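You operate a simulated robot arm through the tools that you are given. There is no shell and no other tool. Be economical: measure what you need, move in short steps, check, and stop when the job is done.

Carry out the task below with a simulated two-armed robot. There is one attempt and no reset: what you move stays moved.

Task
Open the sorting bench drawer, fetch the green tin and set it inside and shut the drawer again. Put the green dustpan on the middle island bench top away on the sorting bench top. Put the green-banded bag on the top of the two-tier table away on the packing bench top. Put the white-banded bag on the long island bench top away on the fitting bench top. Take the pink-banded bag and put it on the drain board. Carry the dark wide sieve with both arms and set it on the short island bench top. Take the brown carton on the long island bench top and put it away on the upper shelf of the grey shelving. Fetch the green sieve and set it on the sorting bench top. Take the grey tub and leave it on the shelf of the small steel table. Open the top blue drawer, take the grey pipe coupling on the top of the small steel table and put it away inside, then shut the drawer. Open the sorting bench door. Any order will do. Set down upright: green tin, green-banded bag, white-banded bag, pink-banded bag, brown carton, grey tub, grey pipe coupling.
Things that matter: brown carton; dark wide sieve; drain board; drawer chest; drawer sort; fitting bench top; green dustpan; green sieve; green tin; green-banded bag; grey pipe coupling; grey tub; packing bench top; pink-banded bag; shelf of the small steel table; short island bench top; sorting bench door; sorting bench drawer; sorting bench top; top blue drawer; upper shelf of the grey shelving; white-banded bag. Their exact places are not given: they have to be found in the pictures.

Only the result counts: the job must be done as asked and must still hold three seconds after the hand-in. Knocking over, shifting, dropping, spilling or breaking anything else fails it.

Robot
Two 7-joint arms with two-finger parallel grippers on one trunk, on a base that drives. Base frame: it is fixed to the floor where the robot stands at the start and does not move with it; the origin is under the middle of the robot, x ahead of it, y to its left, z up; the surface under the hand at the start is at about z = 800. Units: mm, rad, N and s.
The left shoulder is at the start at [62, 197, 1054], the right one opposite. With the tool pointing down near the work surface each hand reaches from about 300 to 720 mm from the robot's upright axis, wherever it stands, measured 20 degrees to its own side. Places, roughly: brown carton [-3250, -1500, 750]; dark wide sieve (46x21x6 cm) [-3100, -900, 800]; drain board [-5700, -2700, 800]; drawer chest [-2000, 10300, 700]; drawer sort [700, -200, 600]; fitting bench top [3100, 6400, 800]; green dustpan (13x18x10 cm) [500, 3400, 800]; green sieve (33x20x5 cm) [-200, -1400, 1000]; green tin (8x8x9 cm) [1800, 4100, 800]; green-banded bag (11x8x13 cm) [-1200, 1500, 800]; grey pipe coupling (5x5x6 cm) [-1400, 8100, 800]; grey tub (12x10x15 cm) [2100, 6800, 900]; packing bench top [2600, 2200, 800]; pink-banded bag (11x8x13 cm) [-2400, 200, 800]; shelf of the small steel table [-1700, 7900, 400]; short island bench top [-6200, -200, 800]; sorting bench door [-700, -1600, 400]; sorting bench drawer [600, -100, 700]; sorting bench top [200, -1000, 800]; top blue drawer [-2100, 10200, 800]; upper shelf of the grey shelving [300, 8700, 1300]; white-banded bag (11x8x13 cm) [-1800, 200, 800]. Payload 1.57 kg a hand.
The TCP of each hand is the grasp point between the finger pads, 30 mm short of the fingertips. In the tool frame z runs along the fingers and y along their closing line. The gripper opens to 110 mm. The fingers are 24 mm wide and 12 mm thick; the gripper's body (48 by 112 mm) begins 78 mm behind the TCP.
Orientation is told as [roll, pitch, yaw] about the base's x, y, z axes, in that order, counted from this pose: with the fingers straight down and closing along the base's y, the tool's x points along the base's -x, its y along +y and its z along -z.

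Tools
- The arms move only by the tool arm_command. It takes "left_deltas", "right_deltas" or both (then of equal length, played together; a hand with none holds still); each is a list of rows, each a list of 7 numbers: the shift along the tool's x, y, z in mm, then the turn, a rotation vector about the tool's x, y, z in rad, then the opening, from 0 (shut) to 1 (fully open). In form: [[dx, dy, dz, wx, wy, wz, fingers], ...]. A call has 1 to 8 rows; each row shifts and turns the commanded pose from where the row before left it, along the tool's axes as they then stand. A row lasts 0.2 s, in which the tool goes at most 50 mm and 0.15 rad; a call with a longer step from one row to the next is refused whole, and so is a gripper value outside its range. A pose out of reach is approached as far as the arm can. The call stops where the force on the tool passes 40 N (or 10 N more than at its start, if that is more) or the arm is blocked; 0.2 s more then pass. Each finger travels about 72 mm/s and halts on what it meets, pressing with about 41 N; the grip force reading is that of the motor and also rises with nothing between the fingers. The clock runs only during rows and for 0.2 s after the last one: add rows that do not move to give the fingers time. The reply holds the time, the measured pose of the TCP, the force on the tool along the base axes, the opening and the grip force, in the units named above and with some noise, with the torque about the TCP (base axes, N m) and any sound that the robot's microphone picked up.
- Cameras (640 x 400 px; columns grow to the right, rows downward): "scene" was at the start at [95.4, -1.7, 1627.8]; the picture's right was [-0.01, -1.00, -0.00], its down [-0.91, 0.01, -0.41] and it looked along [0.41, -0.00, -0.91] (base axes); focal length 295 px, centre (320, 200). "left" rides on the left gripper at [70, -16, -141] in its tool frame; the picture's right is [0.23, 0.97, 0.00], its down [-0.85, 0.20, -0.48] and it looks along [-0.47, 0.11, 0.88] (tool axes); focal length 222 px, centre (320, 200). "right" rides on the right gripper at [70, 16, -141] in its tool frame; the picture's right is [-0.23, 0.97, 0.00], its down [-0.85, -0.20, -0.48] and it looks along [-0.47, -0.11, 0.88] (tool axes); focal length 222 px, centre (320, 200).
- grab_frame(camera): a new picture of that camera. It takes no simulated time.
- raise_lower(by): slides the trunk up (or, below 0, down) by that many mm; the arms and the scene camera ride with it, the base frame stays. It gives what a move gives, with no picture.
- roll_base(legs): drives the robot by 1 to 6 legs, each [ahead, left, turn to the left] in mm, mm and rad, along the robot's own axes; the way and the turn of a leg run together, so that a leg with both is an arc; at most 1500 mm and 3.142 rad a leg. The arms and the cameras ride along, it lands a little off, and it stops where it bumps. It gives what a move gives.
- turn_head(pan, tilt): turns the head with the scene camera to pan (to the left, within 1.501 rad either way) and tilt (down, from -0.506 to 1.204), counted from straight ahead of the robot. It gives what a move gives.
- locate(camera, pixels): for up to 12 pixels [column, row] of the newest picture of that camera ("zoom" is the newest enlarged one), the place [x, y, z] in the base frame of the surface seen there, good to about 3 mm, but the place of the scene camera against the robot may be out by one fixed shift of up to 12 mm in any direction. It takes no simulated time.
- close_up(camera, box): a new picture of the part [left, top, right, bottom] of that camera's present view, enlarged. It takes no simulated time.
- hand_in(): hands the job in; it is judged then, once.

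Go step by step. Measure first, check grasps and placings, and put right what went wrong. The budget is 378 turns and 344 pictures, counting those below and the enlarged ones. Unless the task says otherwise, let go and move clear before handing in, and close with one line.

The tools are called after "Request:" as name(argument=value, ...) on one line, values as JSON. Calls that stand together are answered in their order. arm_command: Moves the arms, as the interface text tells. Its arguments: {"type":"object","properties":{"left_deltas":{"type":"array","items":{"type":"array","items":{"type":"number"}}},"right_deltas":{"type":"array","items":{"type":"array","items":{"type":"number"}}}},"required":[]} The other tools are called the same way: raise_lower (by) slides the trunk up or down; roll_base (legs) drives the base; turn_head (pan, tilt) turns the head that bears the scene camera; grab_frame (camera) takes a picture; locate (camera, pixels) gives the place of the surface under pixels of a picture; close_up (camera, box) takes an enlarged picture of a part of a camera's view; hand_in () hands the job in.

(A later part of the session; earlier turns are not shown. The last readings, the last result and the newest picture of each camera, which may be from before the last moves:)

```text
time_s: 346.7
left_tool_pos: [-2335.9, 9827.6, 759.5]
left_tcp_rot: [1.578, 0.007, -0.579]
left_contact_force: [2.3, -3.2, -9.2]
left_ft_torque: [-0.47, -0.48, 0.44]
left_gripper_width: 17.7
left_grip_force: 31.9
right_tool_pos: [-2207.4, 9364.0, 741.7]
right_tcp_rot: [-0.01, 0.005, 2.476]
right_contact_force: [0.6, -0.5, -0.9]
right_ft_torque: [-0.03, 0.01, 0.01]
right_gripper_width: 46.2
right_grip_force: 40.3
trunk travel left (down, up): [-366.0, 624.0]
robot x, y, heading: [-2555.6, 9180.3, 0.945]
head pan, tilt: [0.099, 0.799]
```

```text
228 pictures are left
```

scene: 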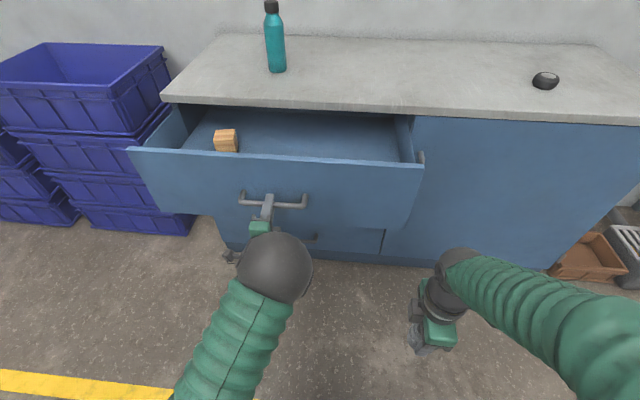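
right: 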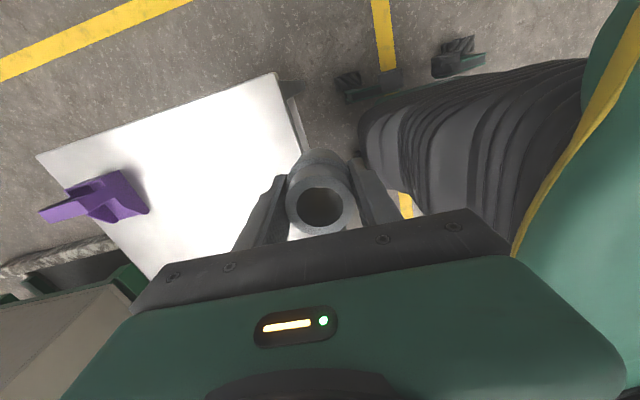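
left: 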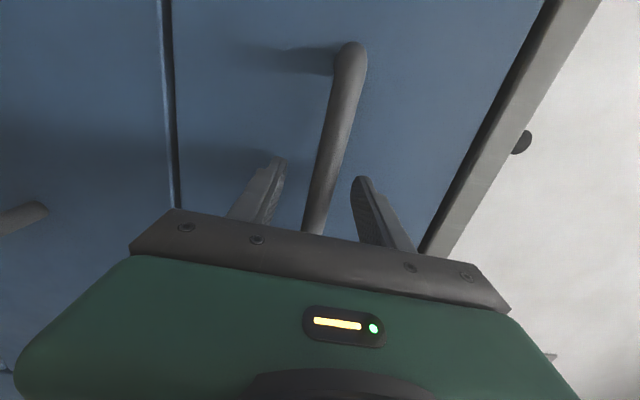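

The drawer is open with an orange item at (226,140). I'll keep holding the handle with the left hand and measure the free part inside for the right hand.

Request:
locate(camera="scene", pixels=[[340, 142], [370, 148], [320, 130], [415, 170], [140, 150], [340, 160], [398, 140], [290, 140], [410, 130], [380, 128]])

```text
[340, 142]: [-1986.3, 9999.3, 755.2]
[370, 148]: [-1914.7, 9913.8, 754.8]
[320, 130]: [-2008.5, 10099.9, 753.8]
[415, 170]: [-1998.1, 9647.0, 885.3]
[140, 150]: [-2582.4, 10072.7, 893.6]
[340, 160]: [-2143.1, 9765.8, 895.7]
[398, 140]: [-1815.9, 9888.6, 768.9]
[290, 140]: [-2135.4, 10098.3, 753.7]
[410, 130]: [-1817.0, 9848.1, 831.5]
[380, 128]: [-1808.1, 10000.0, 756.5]
```

The spot is about 824 mm ahead, too far for the right arm. I'll pull the drawer out further by retracting the left arm.

Request:
arm_command(left_deltas=[[0, 0, -15, 0, 0, 0, 0], [0, 0, -20, 0, 0, 0, 0], [0, 0, -20, 0, 0, 0, 0], [0, 0, -20, 0, 0, 0, 0], [0, 0, -20, 0, 0, 0, 0]])

Request:
grab_frame(camera="scene")

```text
time_s: 347.9
left_tool_pos: [-2391.8, 9751.7, 760.3]
left_tcp_rot: [1.583, 0.011, -0.561]
left_contact_force: [12.8, -11.3, -3.8]
left_ft_torque: [-0.55, -0.59, 0.58]
left_gripper_width: 17.9
left_grip_force: 32.5
right_tool_pos: [-2204.3, 9361.4, 740.7]
right_tcp_rot: [-0.01, 0.0, 2.475]
right_contact_force: [0.9, 0.4, -1.0]
right_ft_torque: [-0.02, 0.01, -0.02]
right_gripper_width: 46.0
right_grip_force: 40.9
trunk travel left (down, up): [-366.0, 624.0]
robot x, y, heading: [-2554.4, 9181.0, 0.94]
head pan, tilt: [0.099, 0.799]
```

```text
227 pictures are left
```

scene: 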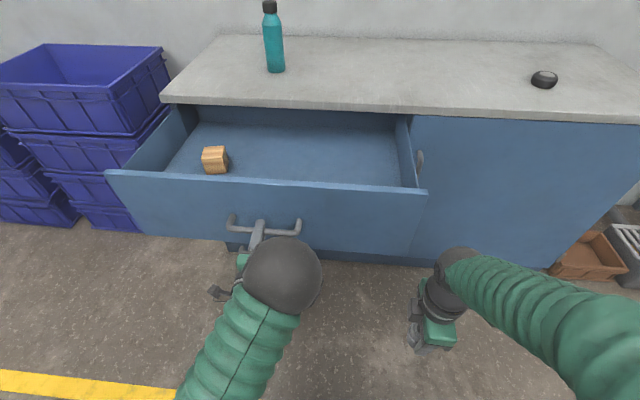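

The drawer is now 345 mm open. I'll raise the coupling above the drawer front, then reach over it.

Request:
arm_command(right_deltas=[[0, 0, -45, 0, 0, 0, 0], [0, 0, -45, 0, 0, 0, 0], [0, 0, -45, 0, 0, 0, 0], [0, 0, -45, 0, 0, 0, 0], [0, 0, -45, 0, 0, 0, 0]])

Request:
arm_command(right_deltas=[[-16.8, -42.6, 0, 0, 0, 0, 0], [-16.8, -42.6, 0, 0, 0, 0, 0], [-16.8, -42.6, 0, 0, 0, 0, 0], [-16.8, -42.6, 0, 0, 0, 0, 0], [-16.8, -42.6, 0, 0, 0, 0, 0], [-16.8, -42.6, 0, 0, 0, 0, 0], [-16.8, -42.6, 0, 0, 0, 0, 0], [-16.8, -42.6, 0, 0, 0, 0, 0]])

Request:
grab_frame(camera="scene")

Request:
grab_frame(camera="right")

```text
time_s: 349.1
left_tool_pos: [-2391.6, 9752.2, 760.1]
left_tcp_rot: [1.579, 0.009, -0.564]
left_contact_force: [13.5, -10.7, -12.4]
left_ft_torque: [-0.51, -0.53, -0.12]
left_gripper_width: 17.9
left_grip_force: 32.5
right_tool_pos: [-2206.0, 9360.7, 966.5]
right_tcp_rot: [-0.009, 0.0, 2.476]
right_contact_force: [-0.2, 0.3, 0.7]
right_ft_torque: [0.01, 0.0, -0.01]
right_gripper_width: 45.9
right_grip_force: 41.0
trunk travel left (down, up): [-366.0, 624.0]
robot x, y, heading: [-2556.8, 9176.3, 0.942]
head pan, tilt: [0.099, 0.799]
```

```text
time_s: 350.9
left_tool_pos: [-2391.7, 9751.7, 760.4]
left_tcp_rot: [1.578, 0.008, -0.563]
left_contact_force: [13.8, -12.1, -15.7]
left_ft_torque: [-0.61, -0.44, -0.03]
left_gripper_width: 17.9
left_grip_force: 32.7
right_tool_pos: [-2149.8, 9603.1, 946.8]
right_tcp_rot: [-0.01, 0.002, 2.476]
right_contact_force: [1.3, 0.4, -0.6]
right_ft_torque: [-0.01, 0.0, -0.02]
right_gripper_width: 46.0
right_grip_force: 41.1
right hand out of reach, approached as far as the arm can: row 6, 7, 8
trunk travel left (down, up): [-366.0, 624.0]
robot x, y, heading: [-2554.1, 9179.3, 0.943]
head pan, tilt: [0.099, 0.799]
```

```text
226 pictures are left
```

scene: 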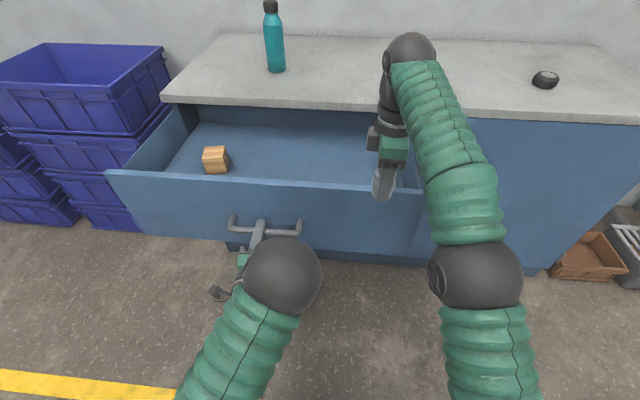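

```text
225 pictures are left
```

right: 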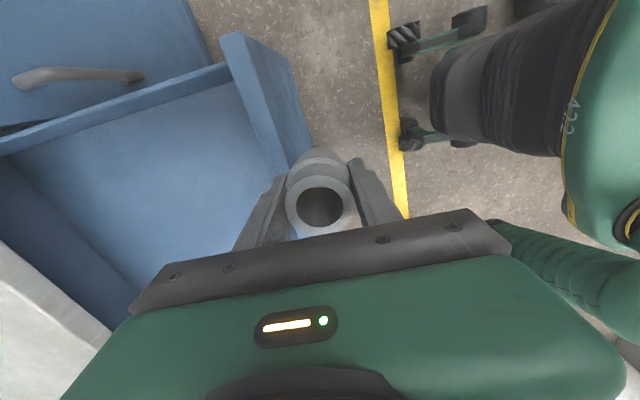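

The arm can't reach at this trunk height. I'll release the handle, back off, raise the trunk and approach again for the right hand.

Request:
arm_command(right_deltas=[[20, 40, -20, 0, 0, 0, 0], [20, 40, -20, 0, 0, 0, 0], [10, 40, 0, 0, 0, 0, 0], [10, 40, 0, 0, 0, 0, 0]], left_deltas=[[0, 0, 0, 0, 0, 0, 0.3], [0, 0, 0, 0, 0, 0, 0.5], [0, 0, 0, 0, 0, 0, 0.5], [0, 0, 0, 0, 0, 0, 0.5]])

Request:
roll_base(legs=[[-150, 0, 0]])

Request:
raise_lower(by=300)

Request:
grab_frame(camera="scene")

```text
time_s: 351.9
left_tool_pos: [-2396.1, 9752.2, 760.6]
left_tcp_rot: [1.581, 0.007, -0.561]
left_contact_force: [-0.2, 0.1, -0.1]
left_ft_torque: [0.01, 0.01, 0.0]
left_gripper_width: 54.8
left_grip_force: 0.1
right_tool_pos: [-2206.0, 9439.5, 985.7]
right_tcp_rot: [-0.009, 0.004, 2.477]
right_contact_force: [-0.3, -0.1, -0.8]
right_ft_torque: [0.03, -0.04, 0.0]
right_gripper_width: 46.1
right_grip_force: 41.4
trunk travel left (down, up): [-366.0, 624.0]
robot x, y, heading: [-2559.7, 9176.9, 0.944]
head pan, tilt: [0.099, 0.799]
```

```text
time_s: 353.2
left_tool_pos: [-2481.7, 9633.3, 760.7]
left_tcp_rot: [1.583, 0.009, -0.56]
left_contact_force: [0.7, 0.4, 0.5]
left_ft_torque: [-0.02, 0.03, 0.04]
left_gripper_width: 54.9
left_grip_force: 0.1
right_tool_pos: [-2291.1, 9319.1, 984.9]
right_tcp_rot: [-0.012, 0.003, 2.475]
right_contact_force: [-0.9, -0.4, -0.3]
right_ft_torque: [0.07, -0.04, 0.03]
right_gripper_width: 46.2
right_grip_force: 41.2
trunk travel left (down, up): [-366.0, 624.0]
robot x, y, heading: [-2642.2, 9058.0, 0.945]
head pan, tilt: [0.099, 0.799]
```

```text
time_s: 356.2
left_tool_pos: [-2485.2, 9635.6, 1061.4]
left_tcp_rot: [1.58, 0.009, -0.551]
left_contact_force: [0.6, 0.8, 0.8]
left_ft_torque: [-0.01, 0.02, 0.01]
left_gripper_width: 55.1
left_grip_force: 0.2
right_tool_pos: [-2291.4, 9320.5, 1286.1]
right_tcp_rot: [-0.01, 0.004, 2.477]
right_contact_force: [0.3, -0.5, -0.5]
right_ft_torque: [-0.02, -0.03, 0.01]
right_gripper_width: 46.3
right_grip_force: 41.6
trunk travel left (down, up): [-666.0, 324.0]
robot x, y, heading: [-2644.7, 9060.8, 0.944]
head pan, tilt: [0.099, 0.799]
```

```text
224 pictures are left
```

scene: 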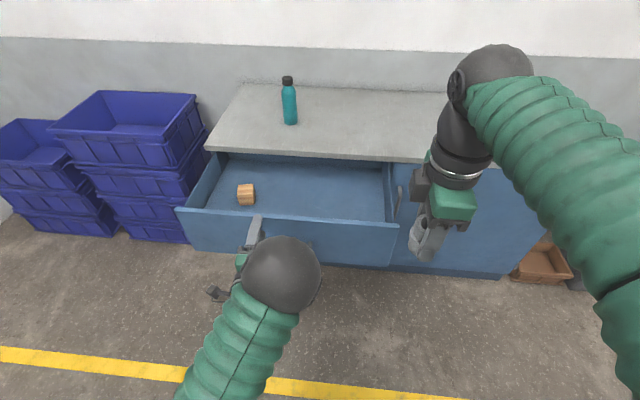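

Request:
locate(camera="scene", pixels=[[395, 225], [182, 208], [350, 205], [330, 195], [300, 218], [370, 190], [384, 190], [310, 158]])

```text
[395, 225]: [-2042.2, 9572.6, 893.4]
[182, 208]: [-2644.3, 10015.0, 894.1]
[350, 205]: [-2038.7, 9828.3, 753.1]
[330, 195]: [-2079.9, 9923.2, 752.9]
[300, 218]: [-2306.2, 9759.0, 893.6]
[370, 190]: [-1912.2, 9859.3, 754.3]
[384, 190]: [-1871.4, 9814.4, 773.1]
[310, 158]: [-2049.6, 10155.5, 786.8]
```

Target inside the drawer: about (-2095,9755). I'll drive closer with the trunk up.

Request:
roll_base(legs=[[0, 92, 0], [340, 0, 0]])

Request:
turn_head(pan=-0.1, tilt=1.0)

Request:
grab_frame(camera="scene")

Request:
grab_frame(camera="right")

```text
time_s: 359.2
left_tool_pos: [-2353.1, 9963.3, 1063.9]
left_tcp_rot: [1.587, 0.003, -0.561]
left_contact_force: [-0.3, 0.1, -0.1]
left_ft_torque: [0.04, -0.02, 0.02]
left_gripper_width: 55.1
left_grip_force: 0.1
right_tool_pos: [-2165.5, 9652.1, 1286.4]
right_tcp_rot: [-0.013, 0.003, 2.479]
right_contact_force: [0.0, 0.2, -0.1]
right_ft_torque: [-0.03, -0.01, -0.02]
right_gripper_width: 45.8
right_grip_force: 40.5
trunk travel left (down, up): [-666.0, 324.0]
robot x, y, heading: [-2516.9, 9391.4, 0.948]
head pan, tilt: [0.099, 0.799]
```

```text
time_s: 359.9
left_tool_pos: [-2351.2, 9962.5, 1063.4]
left_tcp_rot: [1.586, -0.001, -0.563]
left_contact_force: [1.2, -0.8, 0.2]
left_ft_torque: [-0.01, 0.02, 0.06]
left_gripper_width: 55.4
left_grip_force: 0.0
right_tool_pos: [-2163.0, 9649.8, 1285.4]
right_tcp_rot: [-0.011, 0.001, 2.476]
right_contact_force: [-0.2, -0.2, 0.3]
right_ft_torque: [-0.03, 0.03, 0.04]
right_gripper_width: 46.4
right_grip_force: 41.3
trunk travel left (down, up): [-666.0, 324.0]
robot x, y, heading: [-2513.3, 9391.3, 0.944]
head pan, tilt: [-0.099, 1.0]
```

```text
223 pictures are left
```

scene: 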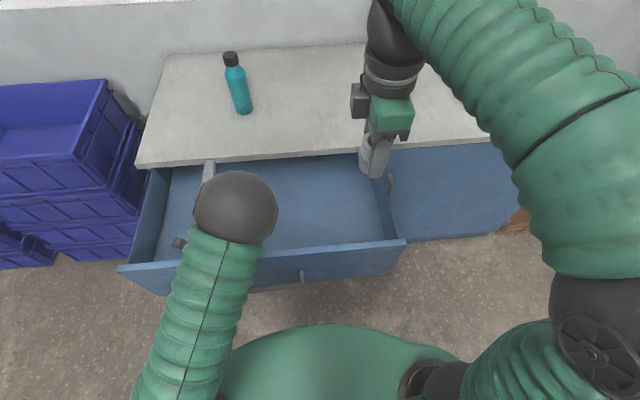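

```text
222 pictures are left
```

right: 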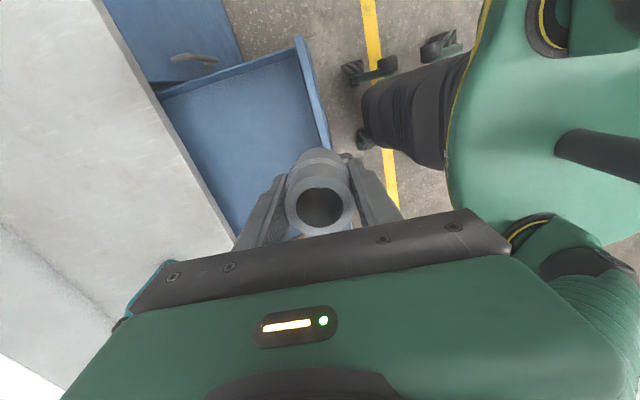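

I'll move 125 ahead over the target and descend part way.

Request:
arm_command(right_deltas=[[-4, -41.5, 0, 0, 0, 0, 0], [-4, -41.5, 0, 0, 0, 0, 0], [-3, -41.5, 0, 0, 0, 0, 0], [0, 0, 48, 0, 0, 0, 0], [0, 0, 48, 0, 0, 0, 0], [0, 0, 48, 0, 0, 0, 0], [0, 0, 48, 0, 0, 0, 0], [0, 0, 48, 0, 0, 0, 0]])

Request:
grab_frame(camera="right")

Request:
grab_frame(camera="scene")

```text
time_s: 361.7
left_tool_pos: [-2357.0, 9966.4, 1060.3]
left_tcp_rot: [1.584, -0.001, -0.559]
left_contact_force: [-0.4, -0.2, -0.3]
left_ft_torque: [-0.02, -0.03, 0.0]
left_gripper_width: 55.0
left_grip_force: 0.1
right_tool_pos: [-2098.9, 9761.9, 1047.9]
right_tcp_rot: [-0.011, 0.008, 2.479]
right_contact_force: [0.4, -0.2, -0.5]
right_ft_torque: [0.01, -0.01, 0.02]
right_gripper_width: 46.1
right_grip_force: 40.9
trunk travel left (down, up): [-666.0, 324.0]
robot x, y, heading: [-2512.3, 9388.5, 0.942]
head pan, tilt: [-0.099, 1.0]
```

```text
221 pictures are left
```

right: 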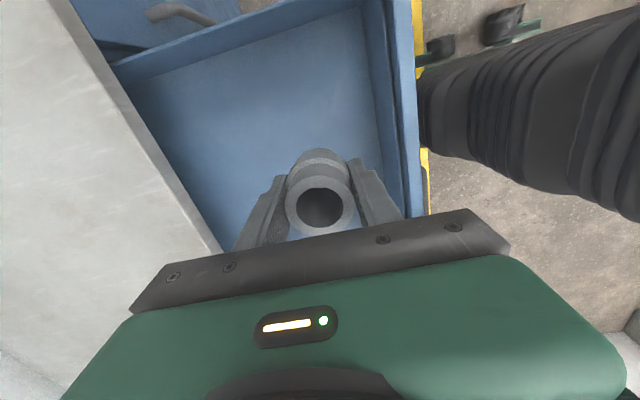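

```text
220 pictures are left
```

scene: 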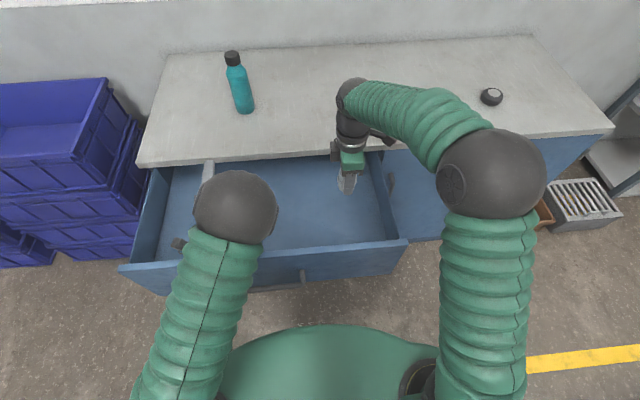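

It's well centred between the drawer front and the chest edge. I'll descend to just above the floor.

Request:
arm_command(right_deltas=[[0, 0, 48, 0, 0, 0, 0], [0, 0, 48, 0, 0, 0, 0], [0, 0, 48, 0, 0, 0, 0], [0, 0, 48, 0, 0, 0, 0], [0, 0, 48, 0, 0, 0, 0], [0, 0, 18, 0, 0, 0, 0]])

Request:
grab_frame(camera="right")

Request:
locate(camera="right", pixels=[[250, 60], [200, 80], [300, 60], [160, 170]])

```text
time_s: 363.1
left_tool_pos: [-2356.6, 9966.3, 1061.6]
left_tcp_rot: [1.585, 0.0, -0.558]
left_contact_force: [-0.1, 0.9, -0.3]
left_ft_torque: [0.01, 0.01, -0.02]
left_gripper_width: 55.0
left_grip_force: 0.1
right_tool_pos: [-2093.8, 9761.7, 788.3]
right_tcp_rot: [-0.012, 0.007, 2.478]
right_contact_force: [-0.2, 0.4, -0.4]
right_ft_torque: [0.02, -0.01, -0.01]
right_gripper_width: 45.9
right_grip_force: 41.6
trunk travel left (down, up): [-666.0, 324.0]
robot x, y, heading: [-2512.5, 9389.9, 0.943]
head pan, tilt: [-0.099, 1.0]
```

```text
219 pictures are left
```

right: 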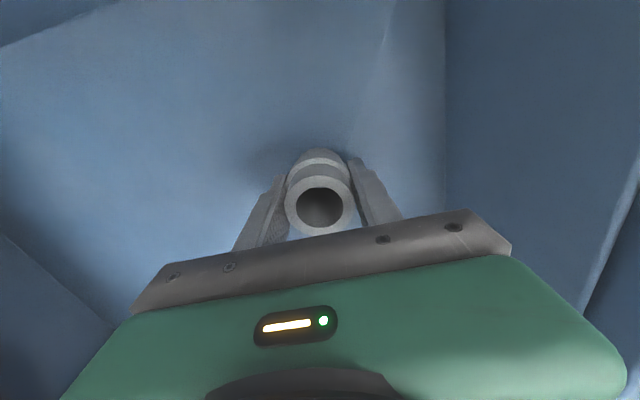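

```text
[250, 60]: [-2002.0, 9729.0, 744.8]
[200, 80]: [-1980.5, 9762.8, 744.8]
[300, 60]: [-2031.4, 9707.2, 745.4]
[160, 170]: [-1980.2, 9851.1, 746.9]
```

The floor is at z 745 and the coupling's base at about 750. I'll lower until contact and release.

Request:
arm_command(right_deltas=[[0, 0, 2, 0, 0, 0, 0], [0, 0, 2, 0, 0, 0, 0], [0, 0, 1, 0, 0, 0, 0]])

Request:
arm_command(right_deltas=[[0, 0, 1, 0, 0, 0, 0], [0, 0, 0, 0, 0, 0, 0.5], [0, 0, 0, 0, 0, 0, 0.75], [0, 0, 0, 0, 0, 0, 0.75], [0, 0, -45, 0, 0, 0, 0.75], [0, 0, -48, 0, 0, 0, 0.75], [0, 0, -48, 0, 0, 0, 0.75], [0, 0, -48, 0, 0, 0, 0.75]])

Request:
arm_command(right_deltas=[[0, 0, -48, 0, 0, 0, 0.75], [0, 0, -48, 0, 0, 0, 0.75], [0, 0, -48, 0, 0, 0, 1], [0, 40, -20, 0, 0, 0, 1], [0, 45, 0, 0, 0, 0, 1], [0, 45, 0, 0, 0, 0, 1]])

Request:
grab_frame(camera="scene")

```text
time_s: 363.9
left_tool_pos: [-2357.2, 9966.5, 1063.2]
left_tcp_rot: [1.585, -0.002, -0.559]
left_contact_force: [0.2, 0.5, 0.0]
left_ft_torque: [-0.01, 0.04, 0.01]
left_gripper_width: 55.1
left_grip_force: 0.1
right_tool_pos: [-2092.8, 9761.9, 784.2]
right_tcp_rot: [-0.012, 0.005, 2.475]
right_contact_force: [0.8, -0.8, -0.9]
right_ft_torque: [0.0, -0.04, -0.02]
right_gripper_width: 46.2
right_grip_force: 41.0
trunk travel left (down, up): [-666.0, 324.0]
robot x, y, heading: [-2517.8, 9392.5, 0.946]
head pan, tilt: [-0.099, 1.0]
```

```text
time_s: 365.7
left_tool_pos: [-2357.9, 9964.8, 1063.9]
left_tcp_rot: [1.586, -0.002, -0.558]
left_contact_force: [-0.8, 0.3, 0.3]
left_ft_torque: [-0.02, 0.01, 0.01]
left_gripper_width: 54.9
left_grip_force: 0.0
right_tool_pos: [-2098.5, 9758.4, 974.2]
right_tcp_rot: [-0.011, 0.006, 2.479]
right_contact_force: [1.1, -0.6, 0.2]
right_ft_torque: [0.02, 0.02, -0.02]
right_gripper_width: 82.5
right_grip_force: 0.1
trunk travel left (down, up): [-666.0, 324.0]
robot x, y, heading: [-2514.8, 9387.8, 0.946]
head pan, tilt: [-0.099, 1.0]
```

```text
time_s: 367.1
left_tool_pos: [-2358.4, 9965.3, 1063.4]
left_tcp_rot: [1.587, -0.003, -0.558]
left_contact_force: [-0.5, 0.6, -0.1]
left_ft_torque: [-0.04, 0.0, -0.01]
left_gripper_width: 55.1
left_grip_force: 0.0
right_tool_pos: [-2181.5, 9655.7, 1134.9]
right_tcp_rot: [-0.014, 0.005, 2.478]
right_contact_force: [0.1, 0.4, -0.6]
right_ft_torque: [0.02, -0.01, 0.01]
right_gripper_width: 110.2
right_grip_force: 0.0
trunk travel left (down, up): [-666.0, 324.0]
robot x, y, heading: [-2510.2, 9388.4, 0.944]
head pan, tilt: [-0.099, 1.0]
```

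```text
218 pictures are left
```

scene: 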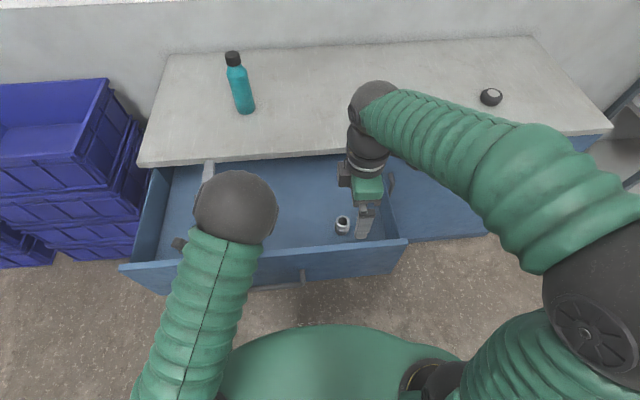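

The coupling stands upright in the drawer at (342,225). I'll back off, lower the trunk, and push the drawer shut with the closed left hand.

Request:
roll_base(legs=[[-430, 0, 0], [0, -100, 0]])

Request:
raise_lower(by=-240)

Request:
arm_command(left_deltas=[[0, 0, 0, 0, 0, 0, 0.2], [0, 0, 0, 0, 0, 0, 0], [0, 0, 0, 0, 0, 0, 0]])

Request:
roll_base(legs=[[220, 0, 0]])

Request:
grab_frame(camera="scene")

Request:
grab_frame(camera="left")

```text
time_s: 370.5
left_tool_pos: [-2554.8, 9575.3, 1056.4]
left_tcp_rot: [1.582, -0.023, -0.547]
left_contact_force: [-2.3, 1.4, 0.3]
left_ft_torque: [0.03, -0.03, -0.21]
left_gripper_width: 54.9
left_grip_force: 0.0
right_tool_pos: [-2376.2, 9267.2, 1137.2]
right_tcp_rot: [-0.016, 0.03, 2.486]
right_contact_force: [-1.6, 0.6, 0.3]
right_ft_torque: [-0.08, -0.12, 0.02]
right_gripper_width: 110.2
right_grip_force: 0.0
trunk travel left (down, up): [-666.0, 324.0]
robot x, y, heading: [-2688.9, 8982.4, 0.949]
head pan, tilt: [-0.099, 1.0]
```

```text
time_s: 373.0
left_tool_pos: [-2533.8, 9558.6, 821.5]
left_tcp_rot: [1.583, 0.004, -0.546]
left_contact_force: [0.0, 0.0, -0.3]
left_ft_torque: [0.03, 0.02, 0.0]
left_gripper_width: 55.1
left_grip_force: 0.1
right_tool_pos: [-2353.1, 9251.0, 893.6]
right_tcp_rot: [-0.015, 0.004, 2.487]
right_contact_force: [-0.2, 0.5, -0.5]
right_ft_torque: [0.0, 0.0, 0.01]
right_gripper_width: 109.9
right_grip_force: 0.1
trunk travel left (down, up): [-426.0, 564.0]
robot x, y, heading: [-2687.1, 8983.7, 0.949]
head pan, tilt: [-0.099, 1.0]
```

```text
time_s: 373.8
left_tool_pos: [-2534.6, 9558.8, 820.7]
left_tcp_rot: [1.583, 0.004, -0.547]
left_contact_force: [0.1, -0.7, -0.5]
left_ft_torque: [-0.04, 0.02, 0.02]
left_gripper_width: 0.0
left_grip_force: 21.6
right_tool_pos: [-2353.7, 9250.9, 894.4]
right_tcp_rot: [-0.015, 0.002, 2.485]
right_contact_force: [-0.3, 0.7, 0.6]
right_ft_torque: [0.01, 0.0, -0.03]
right_gripper_width: 110.0
right_grip_force: 0.1
trunk travel left (down, up): [-426.0, 564.0]
robot x, y, heading: [-2685.7, 8983.1, 0.95]
head pan, tilt: [-0.099, 1.0]
```

```text
time_s: 375.5
left_tool_pos: [-2406.7, 9737.7, 822.1]
left_tcp_rot: [1.584, 0.002, -0.549]
left_contact_force: [-0.2, 0.0, -0.6]
left_ft_torque: [-0.01, -0.06, -0.02]
left_gripper_width: 0.0
left_grip_force: 21.3
right_tool_pos: [-2225.0, 9430.9, 894.7]
right_tcp_rot: [-0.014, 0.004, 2.487]
right_contact_force: [-0.6, 0.7, -0.2]
right_ft_torque: [-0.05, 0.02, 0.01]
right_gripper_width: 109.9
right_grip_force: 0.1
trunk travel left (down, up): [-426.0, 564.0]
robot x, y, heading: [-2558.6, 9161.0, 0.946]
head pan, tilt: [-0.099, 1.0]
```

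```text
217 pictures are left
```

scene: 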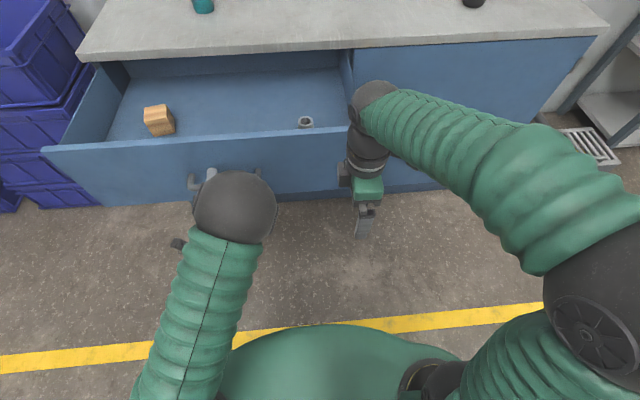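

```text
216 pictures are left
```

left: 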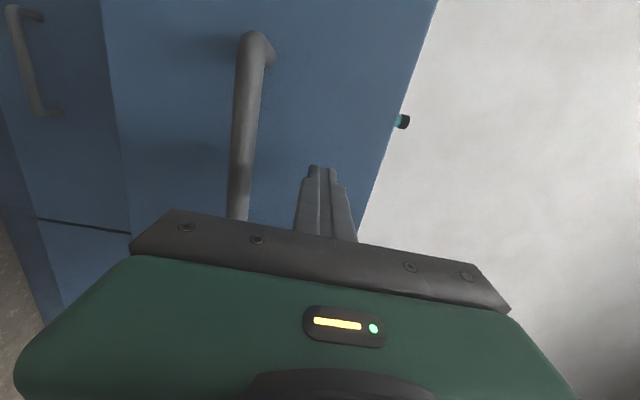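

The fist is just above the handle, facing the panel. I'll push forward.

Request:
roll_base(legs=[[200, 0, 0]])

Request:
roll_base(legs=[[230, 0, 0]])

Request:
grab_frame(camera="scene")

```text
time_s: 377.1
left_tool_pos: [-2282.0, 9905.3, 823.2]
left_tcp_rot: [1.588, 0.001, -0.553]
left_contact_force: [0.0, 0.2, -0.2]
left_ft_torque: [0.0, 0.0, -0.02]
left_gripper_width: 0.3
left_grip_force: 21.5
right_tool_pos: [-2104.8, 9596.0, 894.5]
right_tcp_rot: [-0.014, 0.004, 2.481]
right_contact_force: [-0.2, 1.1, -0.6]
right_ft_torque: [0.01, -0.01, -0.01]
right_gripper_width: 109.9
right_grip_force: 0.0
trunk travel left (down, up): [-426.0, 564.0]
robot x, y, heading: [-2436.9, 9331.9, 0.948]
head pan, tilt: [-0.099, 1.0]
```

```text
time_s: 378.7
left_tool_pos: [-2180.7, 10051.2, 822.9]
left_tcp_rot: [1.584, 0.0, -0.551]
left_contact_force: [0.6, -0.3, -0.3]
left_ft_torque: [0.01, 0.0, -0.03]
left_gripper_width: 0.1
left_grip_force: 20.9
right_tool_pos: [-1996.0, 9745.4, 895.6]
right_tcp_rot: [-0.015, 0.005, 2.484]
right_contact_force: [-0.4, -0.5, 0.0]
right_ft_torque: [0.02, 0.03, -0.01]
right_gripper_width: 110.0
right_grip_force: 0.0
trunk travel left (down, up): [-426.0, 564.0]
robot x, y, heading: [-2325.1, 9481.4, 0.945]
head pan, tilt: [-0.099, 1.0]
stopped in leg 1: the force on the tool passed its limit at 158 N (the readings are from after the stop); the commanded pose is now the measured one
```

```text
215 pictures are left
```

scene: 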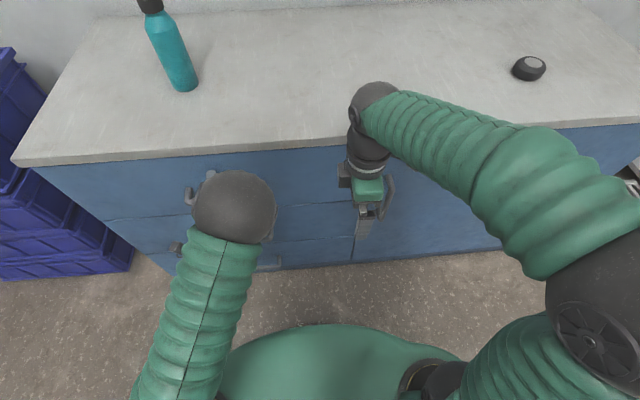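

The drawer hit its stop (tip at the closed plane). I'll back away and check that it's shut.

Request:
roll_base(legs=[[-350, 0, 0]])

Request:
turn_head(pan=0.1, tilt=0.7)

Request:
grab_frame(camera="scene")

Request:
locate(camera="scene", pixels=[[250, 160], [330, 170], [380, 160], [450, 165], [210, 160], [300, 145]])

```text
time_s: 381.0
left_tool_pos: [-2388.1, 9759.7, 823.8]
left_tcp_rot: [1.585, 0.003, -0.557]
left_contact_force: [-0.1, -0.8, 0.6]
left_ft_torque: [0.01, -0.01, 0.01]
left_gripper_width: 0.0
left_grip_force: 21.0
right_tool_pos: [-2206.3, 9454.2, 895.8]
right_tcp_rot: [-0.016, 0.004, 2.477]
right_contact_force: [-1.0, -1.4, -0.2]
right_ft_torque: [0.01, -0.01, 0.02]
right_gripper_width: 109.7
right_grip_force: 0.1
trunk travel left (down, up): [-426.0, 564.0]
robot x, y, heading: [-2538.2, 9190.7, 0.942]
head pan, tilt: [-0.099, 1.0]
```

```text
time_s: 381.8
left_tool_pos: [-2388.2, 9758.5, 824.0]
left_tcp_rot: [1.586, 0.0, -0.557]
left_contact_force: [-0.5, 0.5, -0.5]
left_ft_torque: [-0.03, 0.02, 0.0]
left_gripper_width: 0.0
left_grip_force: 21.7
right_tool_pos: [-2207.5, 9454.9, 895.7]
right_tcp_rot: [-0.016, 0.003, 2.478]
right_contact_force: [-0.2, -0.1, 0.4]
right_ft_torque: [-0.01, -0.02, 0.03]
right_gripper_width: 110.2
right_grip_force: 0.1
trunk travel left (down, up): [-426.0, 564.0]
robot x, y, heading: [-2539.1, 9187.9, 0.94]
head pan, tilt: [0.099, 0.7]
```

```text
214 pictures are left
```

scene: 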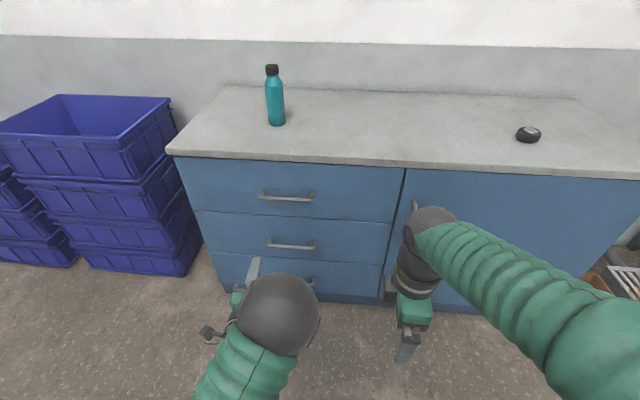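

```text
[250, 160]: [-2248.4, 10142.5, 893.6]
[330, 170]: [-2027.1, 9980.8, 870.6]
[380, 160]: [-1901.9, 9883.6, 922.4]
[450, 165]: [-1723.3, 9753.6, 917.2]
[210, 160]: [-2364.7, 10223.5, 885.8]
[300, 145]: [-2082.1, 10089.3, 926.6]
```

The drawer is flush shut. I'll raise the trunk and turn the left hand back to pointing down.

Request:
raise_lower(by=300)

Request:
arm_command(left_deltas=[[0, 0, 0, 0.1428, 0, 0, 0.5], [0, 0, 0, 0.1428, 0, 0, 1], [0, 0, 0, 0.1428, 0, 0, 1], [0, 0, 0, 0.1428, 0, 0, 1], [0, 0, 0, 0.1428, 0, 0, 1], [0, 0, 0, 0.1428, 0, 0, 1], [0, 0, 0, 0.1428, 0, 0, 1], [0, 0, 0, 0.1428, 0, 0, 1]])

Request:
arm_command(left_deltas=[[0, 0, 0, 0.1428, 0, 0, 1], [0, 0, 0, 0.1428, 0, 0, 1], [0, 0, 0, 0.1428, 0, 0, 1], [0, -45, 0, 0, 0, 0, 1], [0, -45, 0, 0, 0, 0, 1], [0, -45, 0, 0, 0, 0, 1], [0, -45, 0, 0, 0, 0, 1]])

```text
time_s: 384.8
left_tool_pos: [-2385.6, 9759.3, 1125.2]
left_tcp_rot: [1.587, -0.001, -0.558]
left_contact_force: [-0.7, -1.0, 0.6]
left_ft_torque: [-0.01, 0.0, 0.01]
left_gripper_width: 0.0
left_grip_force: 21.3
right_tool_pos: [-2206.4, 9453.3, 1196.2]
right_tcp_rot: [-0.016, 0.003, 2.477]
right_contact_force: [0.1, -1.1, -0.7]
right_ft_torque: [0.04, 0.01, 0.01]
right_gripper_width: 110.0
right_grip_force: 0.2
trunk travel left (down, up): [-726.0, 264.0]
robot x, y, heading: [-2540.7, 9193.2, 0.938]
head pan, tilt: [0.099, 0.7]
```

```text
time_s: 386.6
left_tool_pos: [-2388.7, 9763.1, 1122.1]
left_tcp_rot: [0.445, -0.001, -0.557]
left_contact_force: [-0.6, 0.1, -0.5]
left_ft_torque: [-0.02, 0.0, 0.01]
left_gripper_width: 110.0
left_grip_force: 0.1
right_tool_pos: [-2207.1, 9455.7, 1196.1]
right_tcp_rot: [-0.014, 0.006, 2.479]
right_contact_force: [0.7, -0.2, -0.2]
right_ft_torque: [-0.01, 0.01, 0.02]
right_gripper_width: 110.0
right_grip_force: 0.1
trunk travel left (down, up): [-726.0, 264.0]
robot x, y, heading: [-2538.7, 9192.4, 0.941]
head pan, tilt: [0.099, 0.7]
```

```text
time_s: 388.2
left_tool_pos: [-2484.3, 9603.4, 1119.6]
left_tcp_rot: [0.016, -0.001, -0.557]
left_contact_force: [-0.5, -0.3, 0.8]
left_ft_torque: [0.02, -0.04, 0.02]
left_gripper_width: 110.1
left_grip_force: 0.2
right_tool_pos: [-2208.5, 9452.1, 1196.4]
right_tcp_rot: [-0.019, 0.003, 2.479]
right_contact_force: [0.9, 0.1, 0.2]
right_ft_torque: [0.02, -0.01, 0.0]
right_gripper_width: 110.1
right_grip_force: 0.0
trunk travel left (down, up): [-726.0, 264.0]
robot x, y, heading: [-2536.6, 9191.0, 0.936]
head pan, tilt: [0.099, 0.7]
```

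Now I'll drive back along the known route toward the middle island.

Request:
roll_base(legs=[[0, 0, -1.559], [0, 275, 0], [1300, 0, 0], [850, 0, 0], [750, -640, 0], [750, -640, 0]])

Request:
roll_base(legs=[[1200, 0, 0]])

Request:
turn_head(pan=-0.5, tilt=0.5)

Request:
grab_frame(camera="scene")

```text
time_s: 413.5
left_tool_pos: [209.4, 6187.3, 1118.6]
left_tcp_rot: [0.015, 0.001, -2.141]
left_contact_force: [0.3, -0.4, 0.6]
left_ft_torque: [0.02, 0.02, -0.01]
left_gripper_width: 110.0
left_grip_force: 0.1
right_tool_pos: [54.7, 5914.2, 1196.8]
right_tcp_rot: [-0.017, 0.005, 0.892]
right_contact_force: [0.2, 0.2, -0.4]
right_ft_torque: [-0.04, 0.04, 0.0]
right_gripper_width: 110.2
right_grip_force: 0.0
trunk travel left (down, up): [-726.0, 264.0]
robot x, y, heading: [-205.0, 6251.3, -0.646]
head pan, tilt: [0.099, 0.7]
```

```text
time_s: 419.5
left_tool_pos: [1166.5, 5469.4, 1119.6]
left_tcp_rot: [0.018, 0.0, -2.142]
left_contact_force: [0.0, 0.0, -0.1]
left_ft_torque: [0.02, 0.01, 0.01]
left_gripper_width: 110.0
left_grip_force: 0.1
right_tool_pos: [1009.7, 5196.7, 1195.8]
right_tcp_rot: [-0.017, 0.004, 0.893]
right_contact_force: [0.6, -0.2, 0.8]
right_ft_torque: [0.03, 0.0, 0.0]
right_gripper_width: 110.0
right_grip_force: 0.0
trunk travel left (down, up): [-726.0, 264.0]
robot x, y, heading: [752.8, 5529.2, -0.646]
head pan, tilt: [0.099, 0.7]
```

```text
time_s: 420.5
left_tool_pos: [1165.7, 5470.9, 1119.7]
left_tcp_rot: [0.017, 0.0, -2.141]
left_contact_force: [-0.1, -0.1, 0.3]
left_ft_torque: [-0.02, 0.02, -0.03]
left_gripper_width: 110.0
left_grip_force: 0.1
right_tool_pos: [1010.4, 5197.0, 1194.6]
right_tcp_rot: [-0.018, 0.004, 0.896]
right_contact_force: [-0.1, -0.6, -0.3]
right_ft_torque: [0.0, -0.01, -0.01]
right_gripper_width: 110.1
right_grip_force: 0.0
trunk travel left (down, up): [-726.0, 264.0]
robot x, y, heading: [755.4, 5531.5, -0.643]
head pan, tilt: [-0.499, 0.499]
```

```text
213 pictures are left
```

scene: 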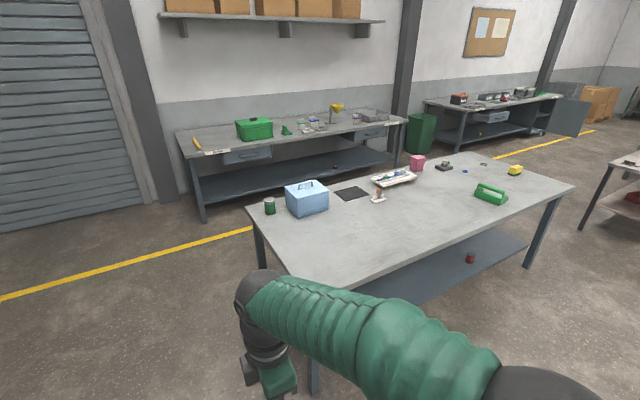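

The green tin is at (270,206) on the island's end, and the green dustpan is at (490,194) near this side. I'll measure.

Request:
locate(camera="scene", pixels=[[270, 206], [270, 201], [248, 207], [318, 285], [490, 200], [478, 190], [503, 203], [572, 188], [325, 200], [300, 215], [405, 240], [290, 250]])

Request:
close_up(camera="scene", box=[440, 150, 560, 230])

```text
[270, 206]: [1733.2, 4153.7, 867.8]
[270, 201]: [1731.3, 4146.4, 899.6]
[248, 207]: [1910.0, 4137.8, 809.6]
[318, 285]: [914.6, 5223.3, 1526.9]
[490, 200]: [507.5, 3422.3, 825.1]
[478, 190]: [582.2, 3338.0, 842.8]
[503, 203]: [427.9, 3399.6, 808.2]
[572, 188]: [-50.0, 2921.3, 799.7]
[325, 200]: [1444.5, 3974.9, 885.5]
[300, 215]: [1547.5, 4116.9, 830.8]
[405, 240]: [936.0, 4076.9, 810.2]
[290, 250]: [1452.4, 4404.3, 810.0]
```

```text
5.00 times, centred on (500, 190) of scene
```

zoom: 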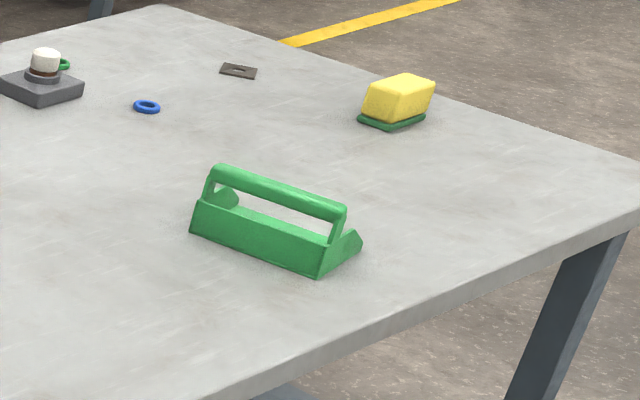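

The dustpan has an arched handle. Tin first: I'll drive to the island's far end and face it with the right hand.

Request:
roll_base(legs=[[900, 60, 0], [850, 0, 0], [0, 0, -1.547]])

Request:
turn_head(pan=-0.1, tilt=0.8)

Request:
grab_frame(camera="scene")

```text
time_s: 433.1
left_tool_pos: [2138.2, 4124.2, 1118.9]
left_tcp_rot: [0.018, 0.0, 2.614]
left_contact_force: [0.8, -0.5, -0.2]
left_ft_torque: [-0.03, 0.01, 0.03]
left_gripper_width: 110.2
left_grip_force: 0.0
right_tool_pos: [1858.1, 4269.0, 1195.9]
right_tcp_rot: [-0.018, 0.002, -0.635]
right_contact_force: [0.2, -0.6, -0.1]
right_ft_torque: [-0.01, 0.02, 0.0]
right_gripper_width: 110.1
right_grip_force: 0.1
trunk travel left (down, up): [-726.0, 264.0]
robot x, y, heading: [2181.7, 4543.1, -2.177]
head pan, tilt: [-0.499, 0.499]
```

```text
time_s: 434.0
left_tool_pos: [2138.8, 4124.4, 1120.2]
left_tcp_rot: [0.018, -0.002, 2.615]
left_contact_force: [-1.2, -0.1, -0.3]
left_ft_torque: [0.01, 0.03, 0.0]
left_gripper_width: 109.7
left_grip_force: 0.1
right_tool_pos: [1858.3, 4268.3, 1196.0]
right_tcp_rot: [-0.017, 0.003, -0.634]
right_contact_force: [0.2, -0.2, 0.4]
right_ft_torque: [0.0, -0.02, 0.02]
right_gripper_width: 110.1
right_grip_force: 0.0
trunk travel left (down, up): [-726.0, 264.0]
robot x, y, heading: [2184.3, 4539.1, -2.167]
head pan, tilt: [-0.099, 0.799]
```

```text
211 pictures are left
```

scene: 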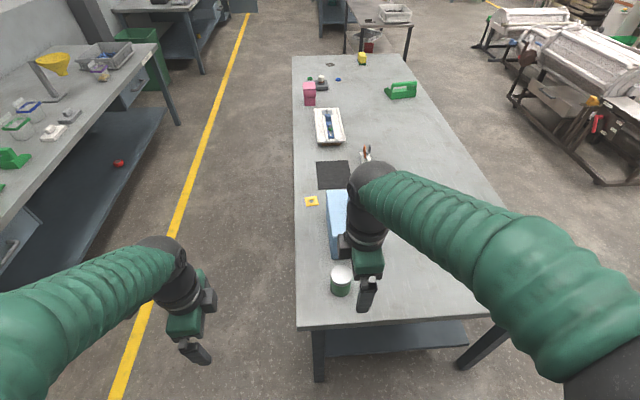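

Request:
grab_frame(camera="right")

Request:
locate(camera="scene", pixels=[[341, 275], [333, 272], [350, 272], [341, 290], [340, 262], [330, 230], [350, 250], [310, 330], [460, 318]])

```text
210 pictures are left
```

right: 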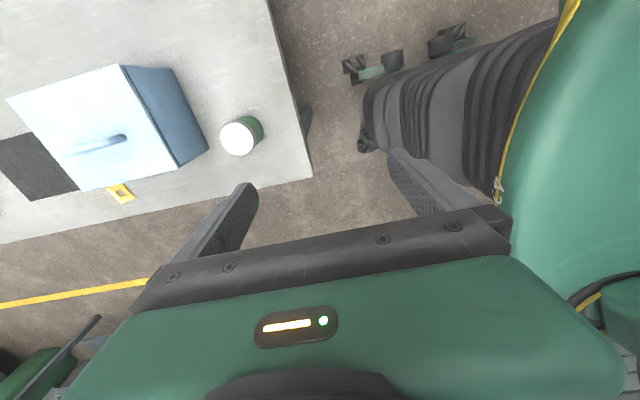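

```text
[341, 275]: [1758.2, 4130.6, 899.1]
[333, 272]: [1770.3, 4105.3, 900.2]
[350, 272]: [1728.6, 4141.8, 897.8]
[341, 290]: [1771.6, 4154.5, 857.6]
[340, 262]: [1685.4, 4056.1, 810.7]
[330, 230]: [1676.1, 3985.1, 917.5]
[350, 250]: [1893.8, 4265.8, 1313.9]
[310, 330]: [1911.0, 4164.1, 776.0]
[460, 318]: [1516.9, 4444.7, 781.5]
```

Request:
locate(camera="right", pixels=[[221, 138], [256, 138], [238, 121], [238, 155], [238, 138], [205, 150], [262, 130], [280, 150]])

```text
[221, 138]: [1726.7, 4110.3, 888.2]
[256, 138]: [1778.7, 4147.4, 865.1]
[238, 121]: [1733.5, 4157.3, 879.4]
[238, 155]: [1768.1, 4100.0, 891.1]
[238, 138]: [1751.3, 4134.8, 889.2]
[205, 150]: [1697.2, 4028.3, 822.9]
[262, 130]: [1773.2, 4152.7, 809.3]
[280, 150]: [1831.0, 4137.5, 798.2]
```

The tin's axis is at (1750,4130), top z 889, bench z 798. I'll move the right hand over it and part way down.

Request:
arm_command(right_deltas=[[1, -44, 0, 0.017, 0, 0, 1], [1, -44, 0, 0, 0, 0, 1], [1, -44, 0, 0, 0, 0, 1], [1, -43, 0, 0, 0, 0, 1], [0, 0, 45, 0, 0, 0, 1], [0, 0, 45, 0, 0, 0, 1], [0, 0, 45, 0, 0, 0, 1], [0, 0, 45, 0, 0, 0, 1]])

Request:
grab_frame(camera="right")

```text
time_s: 435.8
left_tool_pos: [2137.9, 4124.8, 1119.1]
left_tcp_rot: [0.015, 0.002, 2.615]
left_contact_force: [0.5, -0.2, 0.4]
left_ft_torque: [-0.01, 0.01, 0.02]
left_gripper_width: 110.1
left_grip_force: 0.0
right_tool_pos: [1747.2, 4124.6, 1019.0]
right_tcp_rot: [-0.032, 0.002, -0.635]
right_contact_force: [0.5, -0.6, -0.4]
right_ft_torque: [0.03, 0.0, 0.0]
right_gripper_width: 110.0
right_grip_force: 0.1
trunk travel left (down, up): [-726.0, 264.0]
robot x, y, heading: [2182.1, 4541.0, -2.172]
head pan, tilt: [-0.099, 0.799]
```

```text
209 pictures are left
```

right: 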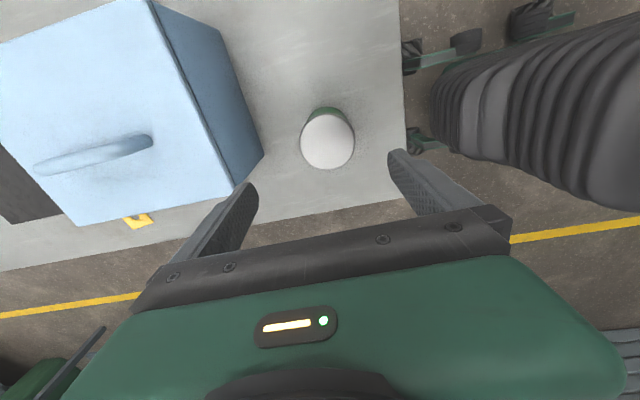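

Request:
locate(camera="right", pixels=[[235, 185], [262, 155], [200, 90], [327, 120], [327, 165], [303, 142], [350, 142], [250, 130]])

```text
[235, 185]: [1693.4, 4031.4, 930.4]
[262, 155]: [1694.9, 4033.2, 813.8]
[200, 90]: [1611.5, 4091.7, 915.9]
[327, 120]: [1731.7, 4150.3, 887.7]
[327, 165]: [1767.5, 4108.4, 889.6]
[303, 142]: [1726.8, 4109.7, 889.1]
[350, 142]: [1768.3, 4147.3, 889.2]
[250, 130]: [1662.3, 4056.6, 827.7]
```

The tin is centred and the box face is 45 mm clear of the finger. I'll trim the tilt and descend to z 850.

Request:
arm_command(right_deltas=[[1, 4, 20, -0.032, 0, 0, 1], [0, 0, 40, 0, 0, 0, 1], [0, 0, 40, 0, 0, 0, 1], [0, 0, 40, 0, 0, 0, 1], [0, 0, 28, 0, 0, 0, 1], [0, 0, 0, 0, 0, 0, 0.7], [0, 0, 0, 0, 0, 0, 0.4], [0, 0, 0, 0, 0, 0, 0]])

Request:
arm_command(right_deltas=[[0, 0, 0, 0, 0, 0, 0], [0, 0, 0, 0, 0, 0, 0]])

Request:
grab_frame(camera="right")

```text
time_s: 437.6
left_tool_pos: [2138.2, 4124.2, 1119.8]
left_tcp_rot: [0.016, -0.001, 2.614]
left_contact_force: [-0.6, 0.6, -0.7]
left_ft_torque: [0.01, 0.01, 0.03]
left_gripper_width: 109.9
left_grip_force: 0.1
right_tool_pos: [1749.1, 4128.3, 853.0]
right_tcp_rot: [-0.002, 0.004, -0.634]
right_contact_force: [-1.0, 0.3, -0.5]
right_ft_torque: [0.13, -0.08, 0.0]
right_gripper_width: 69.3
right_grip_force: 40.5
trunk travel left (down, up): [-726.0, 264.0]
robot x, y, heading: [2182.3, 4535.1, -2.172]
head pan, tilt: [-0.099, 0.799]
```

```text
time_s: 438.2
left_tool_pos: [2137.6, 4123.9, 1119.3]
left_tcp_rot: [0.018, 0.0, 2.615]
left_contact_force: [0.4, -0.4, 0.2]
left_ft_torque: [0.0, 0.0, -0.01]
left_gripper_width: 110.1
left_grip_force: 0.1
right_tool_pos: [1749.0, 4127.4, 853.7]
right_tcp_rot: [-0.003, 0.003, -0.634]
right_contact_force: [-0.2, 0.8, 0.5]
right_ft_torque: [0.12, -0.02, 0.02]
right_gripper_width: 69.2
right_grip_force: 40.5
trunk travel left (down, up): [-726.0, 264.0]
robot x, y, heading: [2178.9, 4539.0, -2.169]
head pan, tilt: [-0.099, 0.799]
```

```text
208 pictures are left
```

right: 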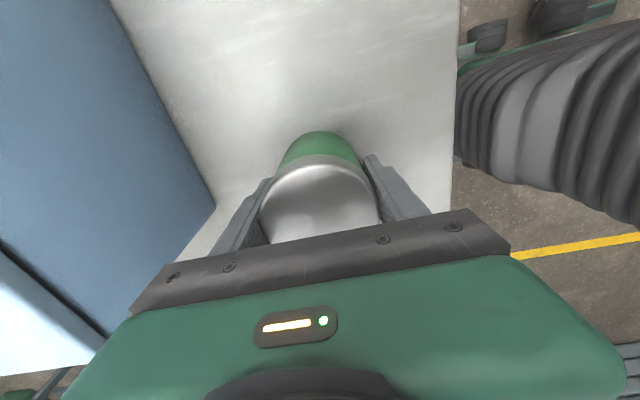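

The tin is gripped at 69 mm, TCP 55 above its base. I'll lift it and retract.

Request:
arm_command(right_deltas=[[0, 0, -40, 0, 0, 0, 0], [0, 0, -45, 0, 0, 0, 0], [0, 0, -45, 0, 0, 0, 0], [0, 0, -45, 0, 0, 0, 0], [0, 0, -45, 0, 0, 0, 0], [0, 0, -45, 0, 0, 0, 0], [0, 40, 0, 0, 0, 0, 0], [0, 45, 0, 0, 0, 0, 0]])

Request:
roll_base(legs=[[-120, 0, 0], [0, 0, 1.543], [-1250, 0, 0], [0, -1400, 0], [0, -730, 0]])

Request:
turn_head(pan=0.2, tilt=0.7)

Request:
grab_frame(camera="scene")

```text
time_s: 440.0
left_tool_pos: [2138.9, 4126.8, 1119.9]
left_tcp_rot: [0.019, 0.0, 2.615]
left_contact_force: [-0.2, 0.8, -0.7]
left_ft_torque: [-0.04, 0.01, 0.05]
left_gripper_width: 109.9
left_grip_force: 0.0
right_tool_pos: [1799.9, 4200.2, 1117.8]
right_tcp_rot: [-0.006, 0.004, -0.632]
right_contact_force: [0.5, 0.4, -2.0]
right_ft_torque: [0.02, 0.03, 0.01]
right_gripper_width: 69.1
right_grip_force: 40.8
trunk travel left (down, up): [-726.0, 264.0]
robot x, y, heading: [2179.8, 4543.1, -2.169]
head pan, tilt: [-0.099, 0.799]
```

```text
time_s: 460.9
left_tool_pos: [397.9, 3587.7, 1117.7]
left_tcp_rot: [0.015, -0.003, -2.138]
left_contact_force: [-0.1, -0.4, 0.1]
left_ft_torque: [0.0, 0.03, 0.01]
left_gripper_width: 110.1
left_grip_force: 0.0
right_tool_pos: [311.8, 3252.0, 1115.7]
right_tcp_rot: [-0.002, 0.006, 0.896]
right_contact_force: [0.3, 1.0, -2.9]
right_ft_torque: [-0.04, 0.05, 0.0]
right_gripper_width: 68.8
right_grip_force: 40.5
trunk travel left (down, up): [-726.0, 264.0]
robot x, y, heading: [-16.8, 3647.1, -0.639]
head pan, tilt: [-0.099, 0.799]
```

```text
time_s: 461.8
left_tool_pos: [395.7, 3587.4, 1118.5]
left_tcp_rot: [0.017, -0.002, -2.138]
left_contact_force: [0.7, 0.3, 0.0]
left_ft_torque: [0.01, 0.06, -0.02]
left_gripper_width: 110.0
left_grip_force: 0.1
right_tool_pos: [309.0, 3251.3, 1117.1]
right_tcp_rot: [-0.003, 0.006, 0.897]
right_contact_force: [-0.1, 0.4, -2.2]
right_ft_torque: [-0.01, -0.01, 0.02]
right_gripper_width: 68.7
right_grip_force: 40.3
trunk travel left (down, up): [-726.0, 264.0]
robot x, y, heading: [-20.7, 3647.1, -0.641]
head pan, tilt: [0.201, 0.7]
```

```text
207 pictures are left
```

scene: 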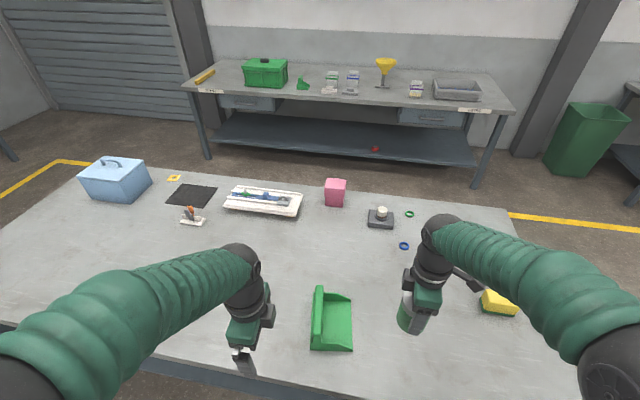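

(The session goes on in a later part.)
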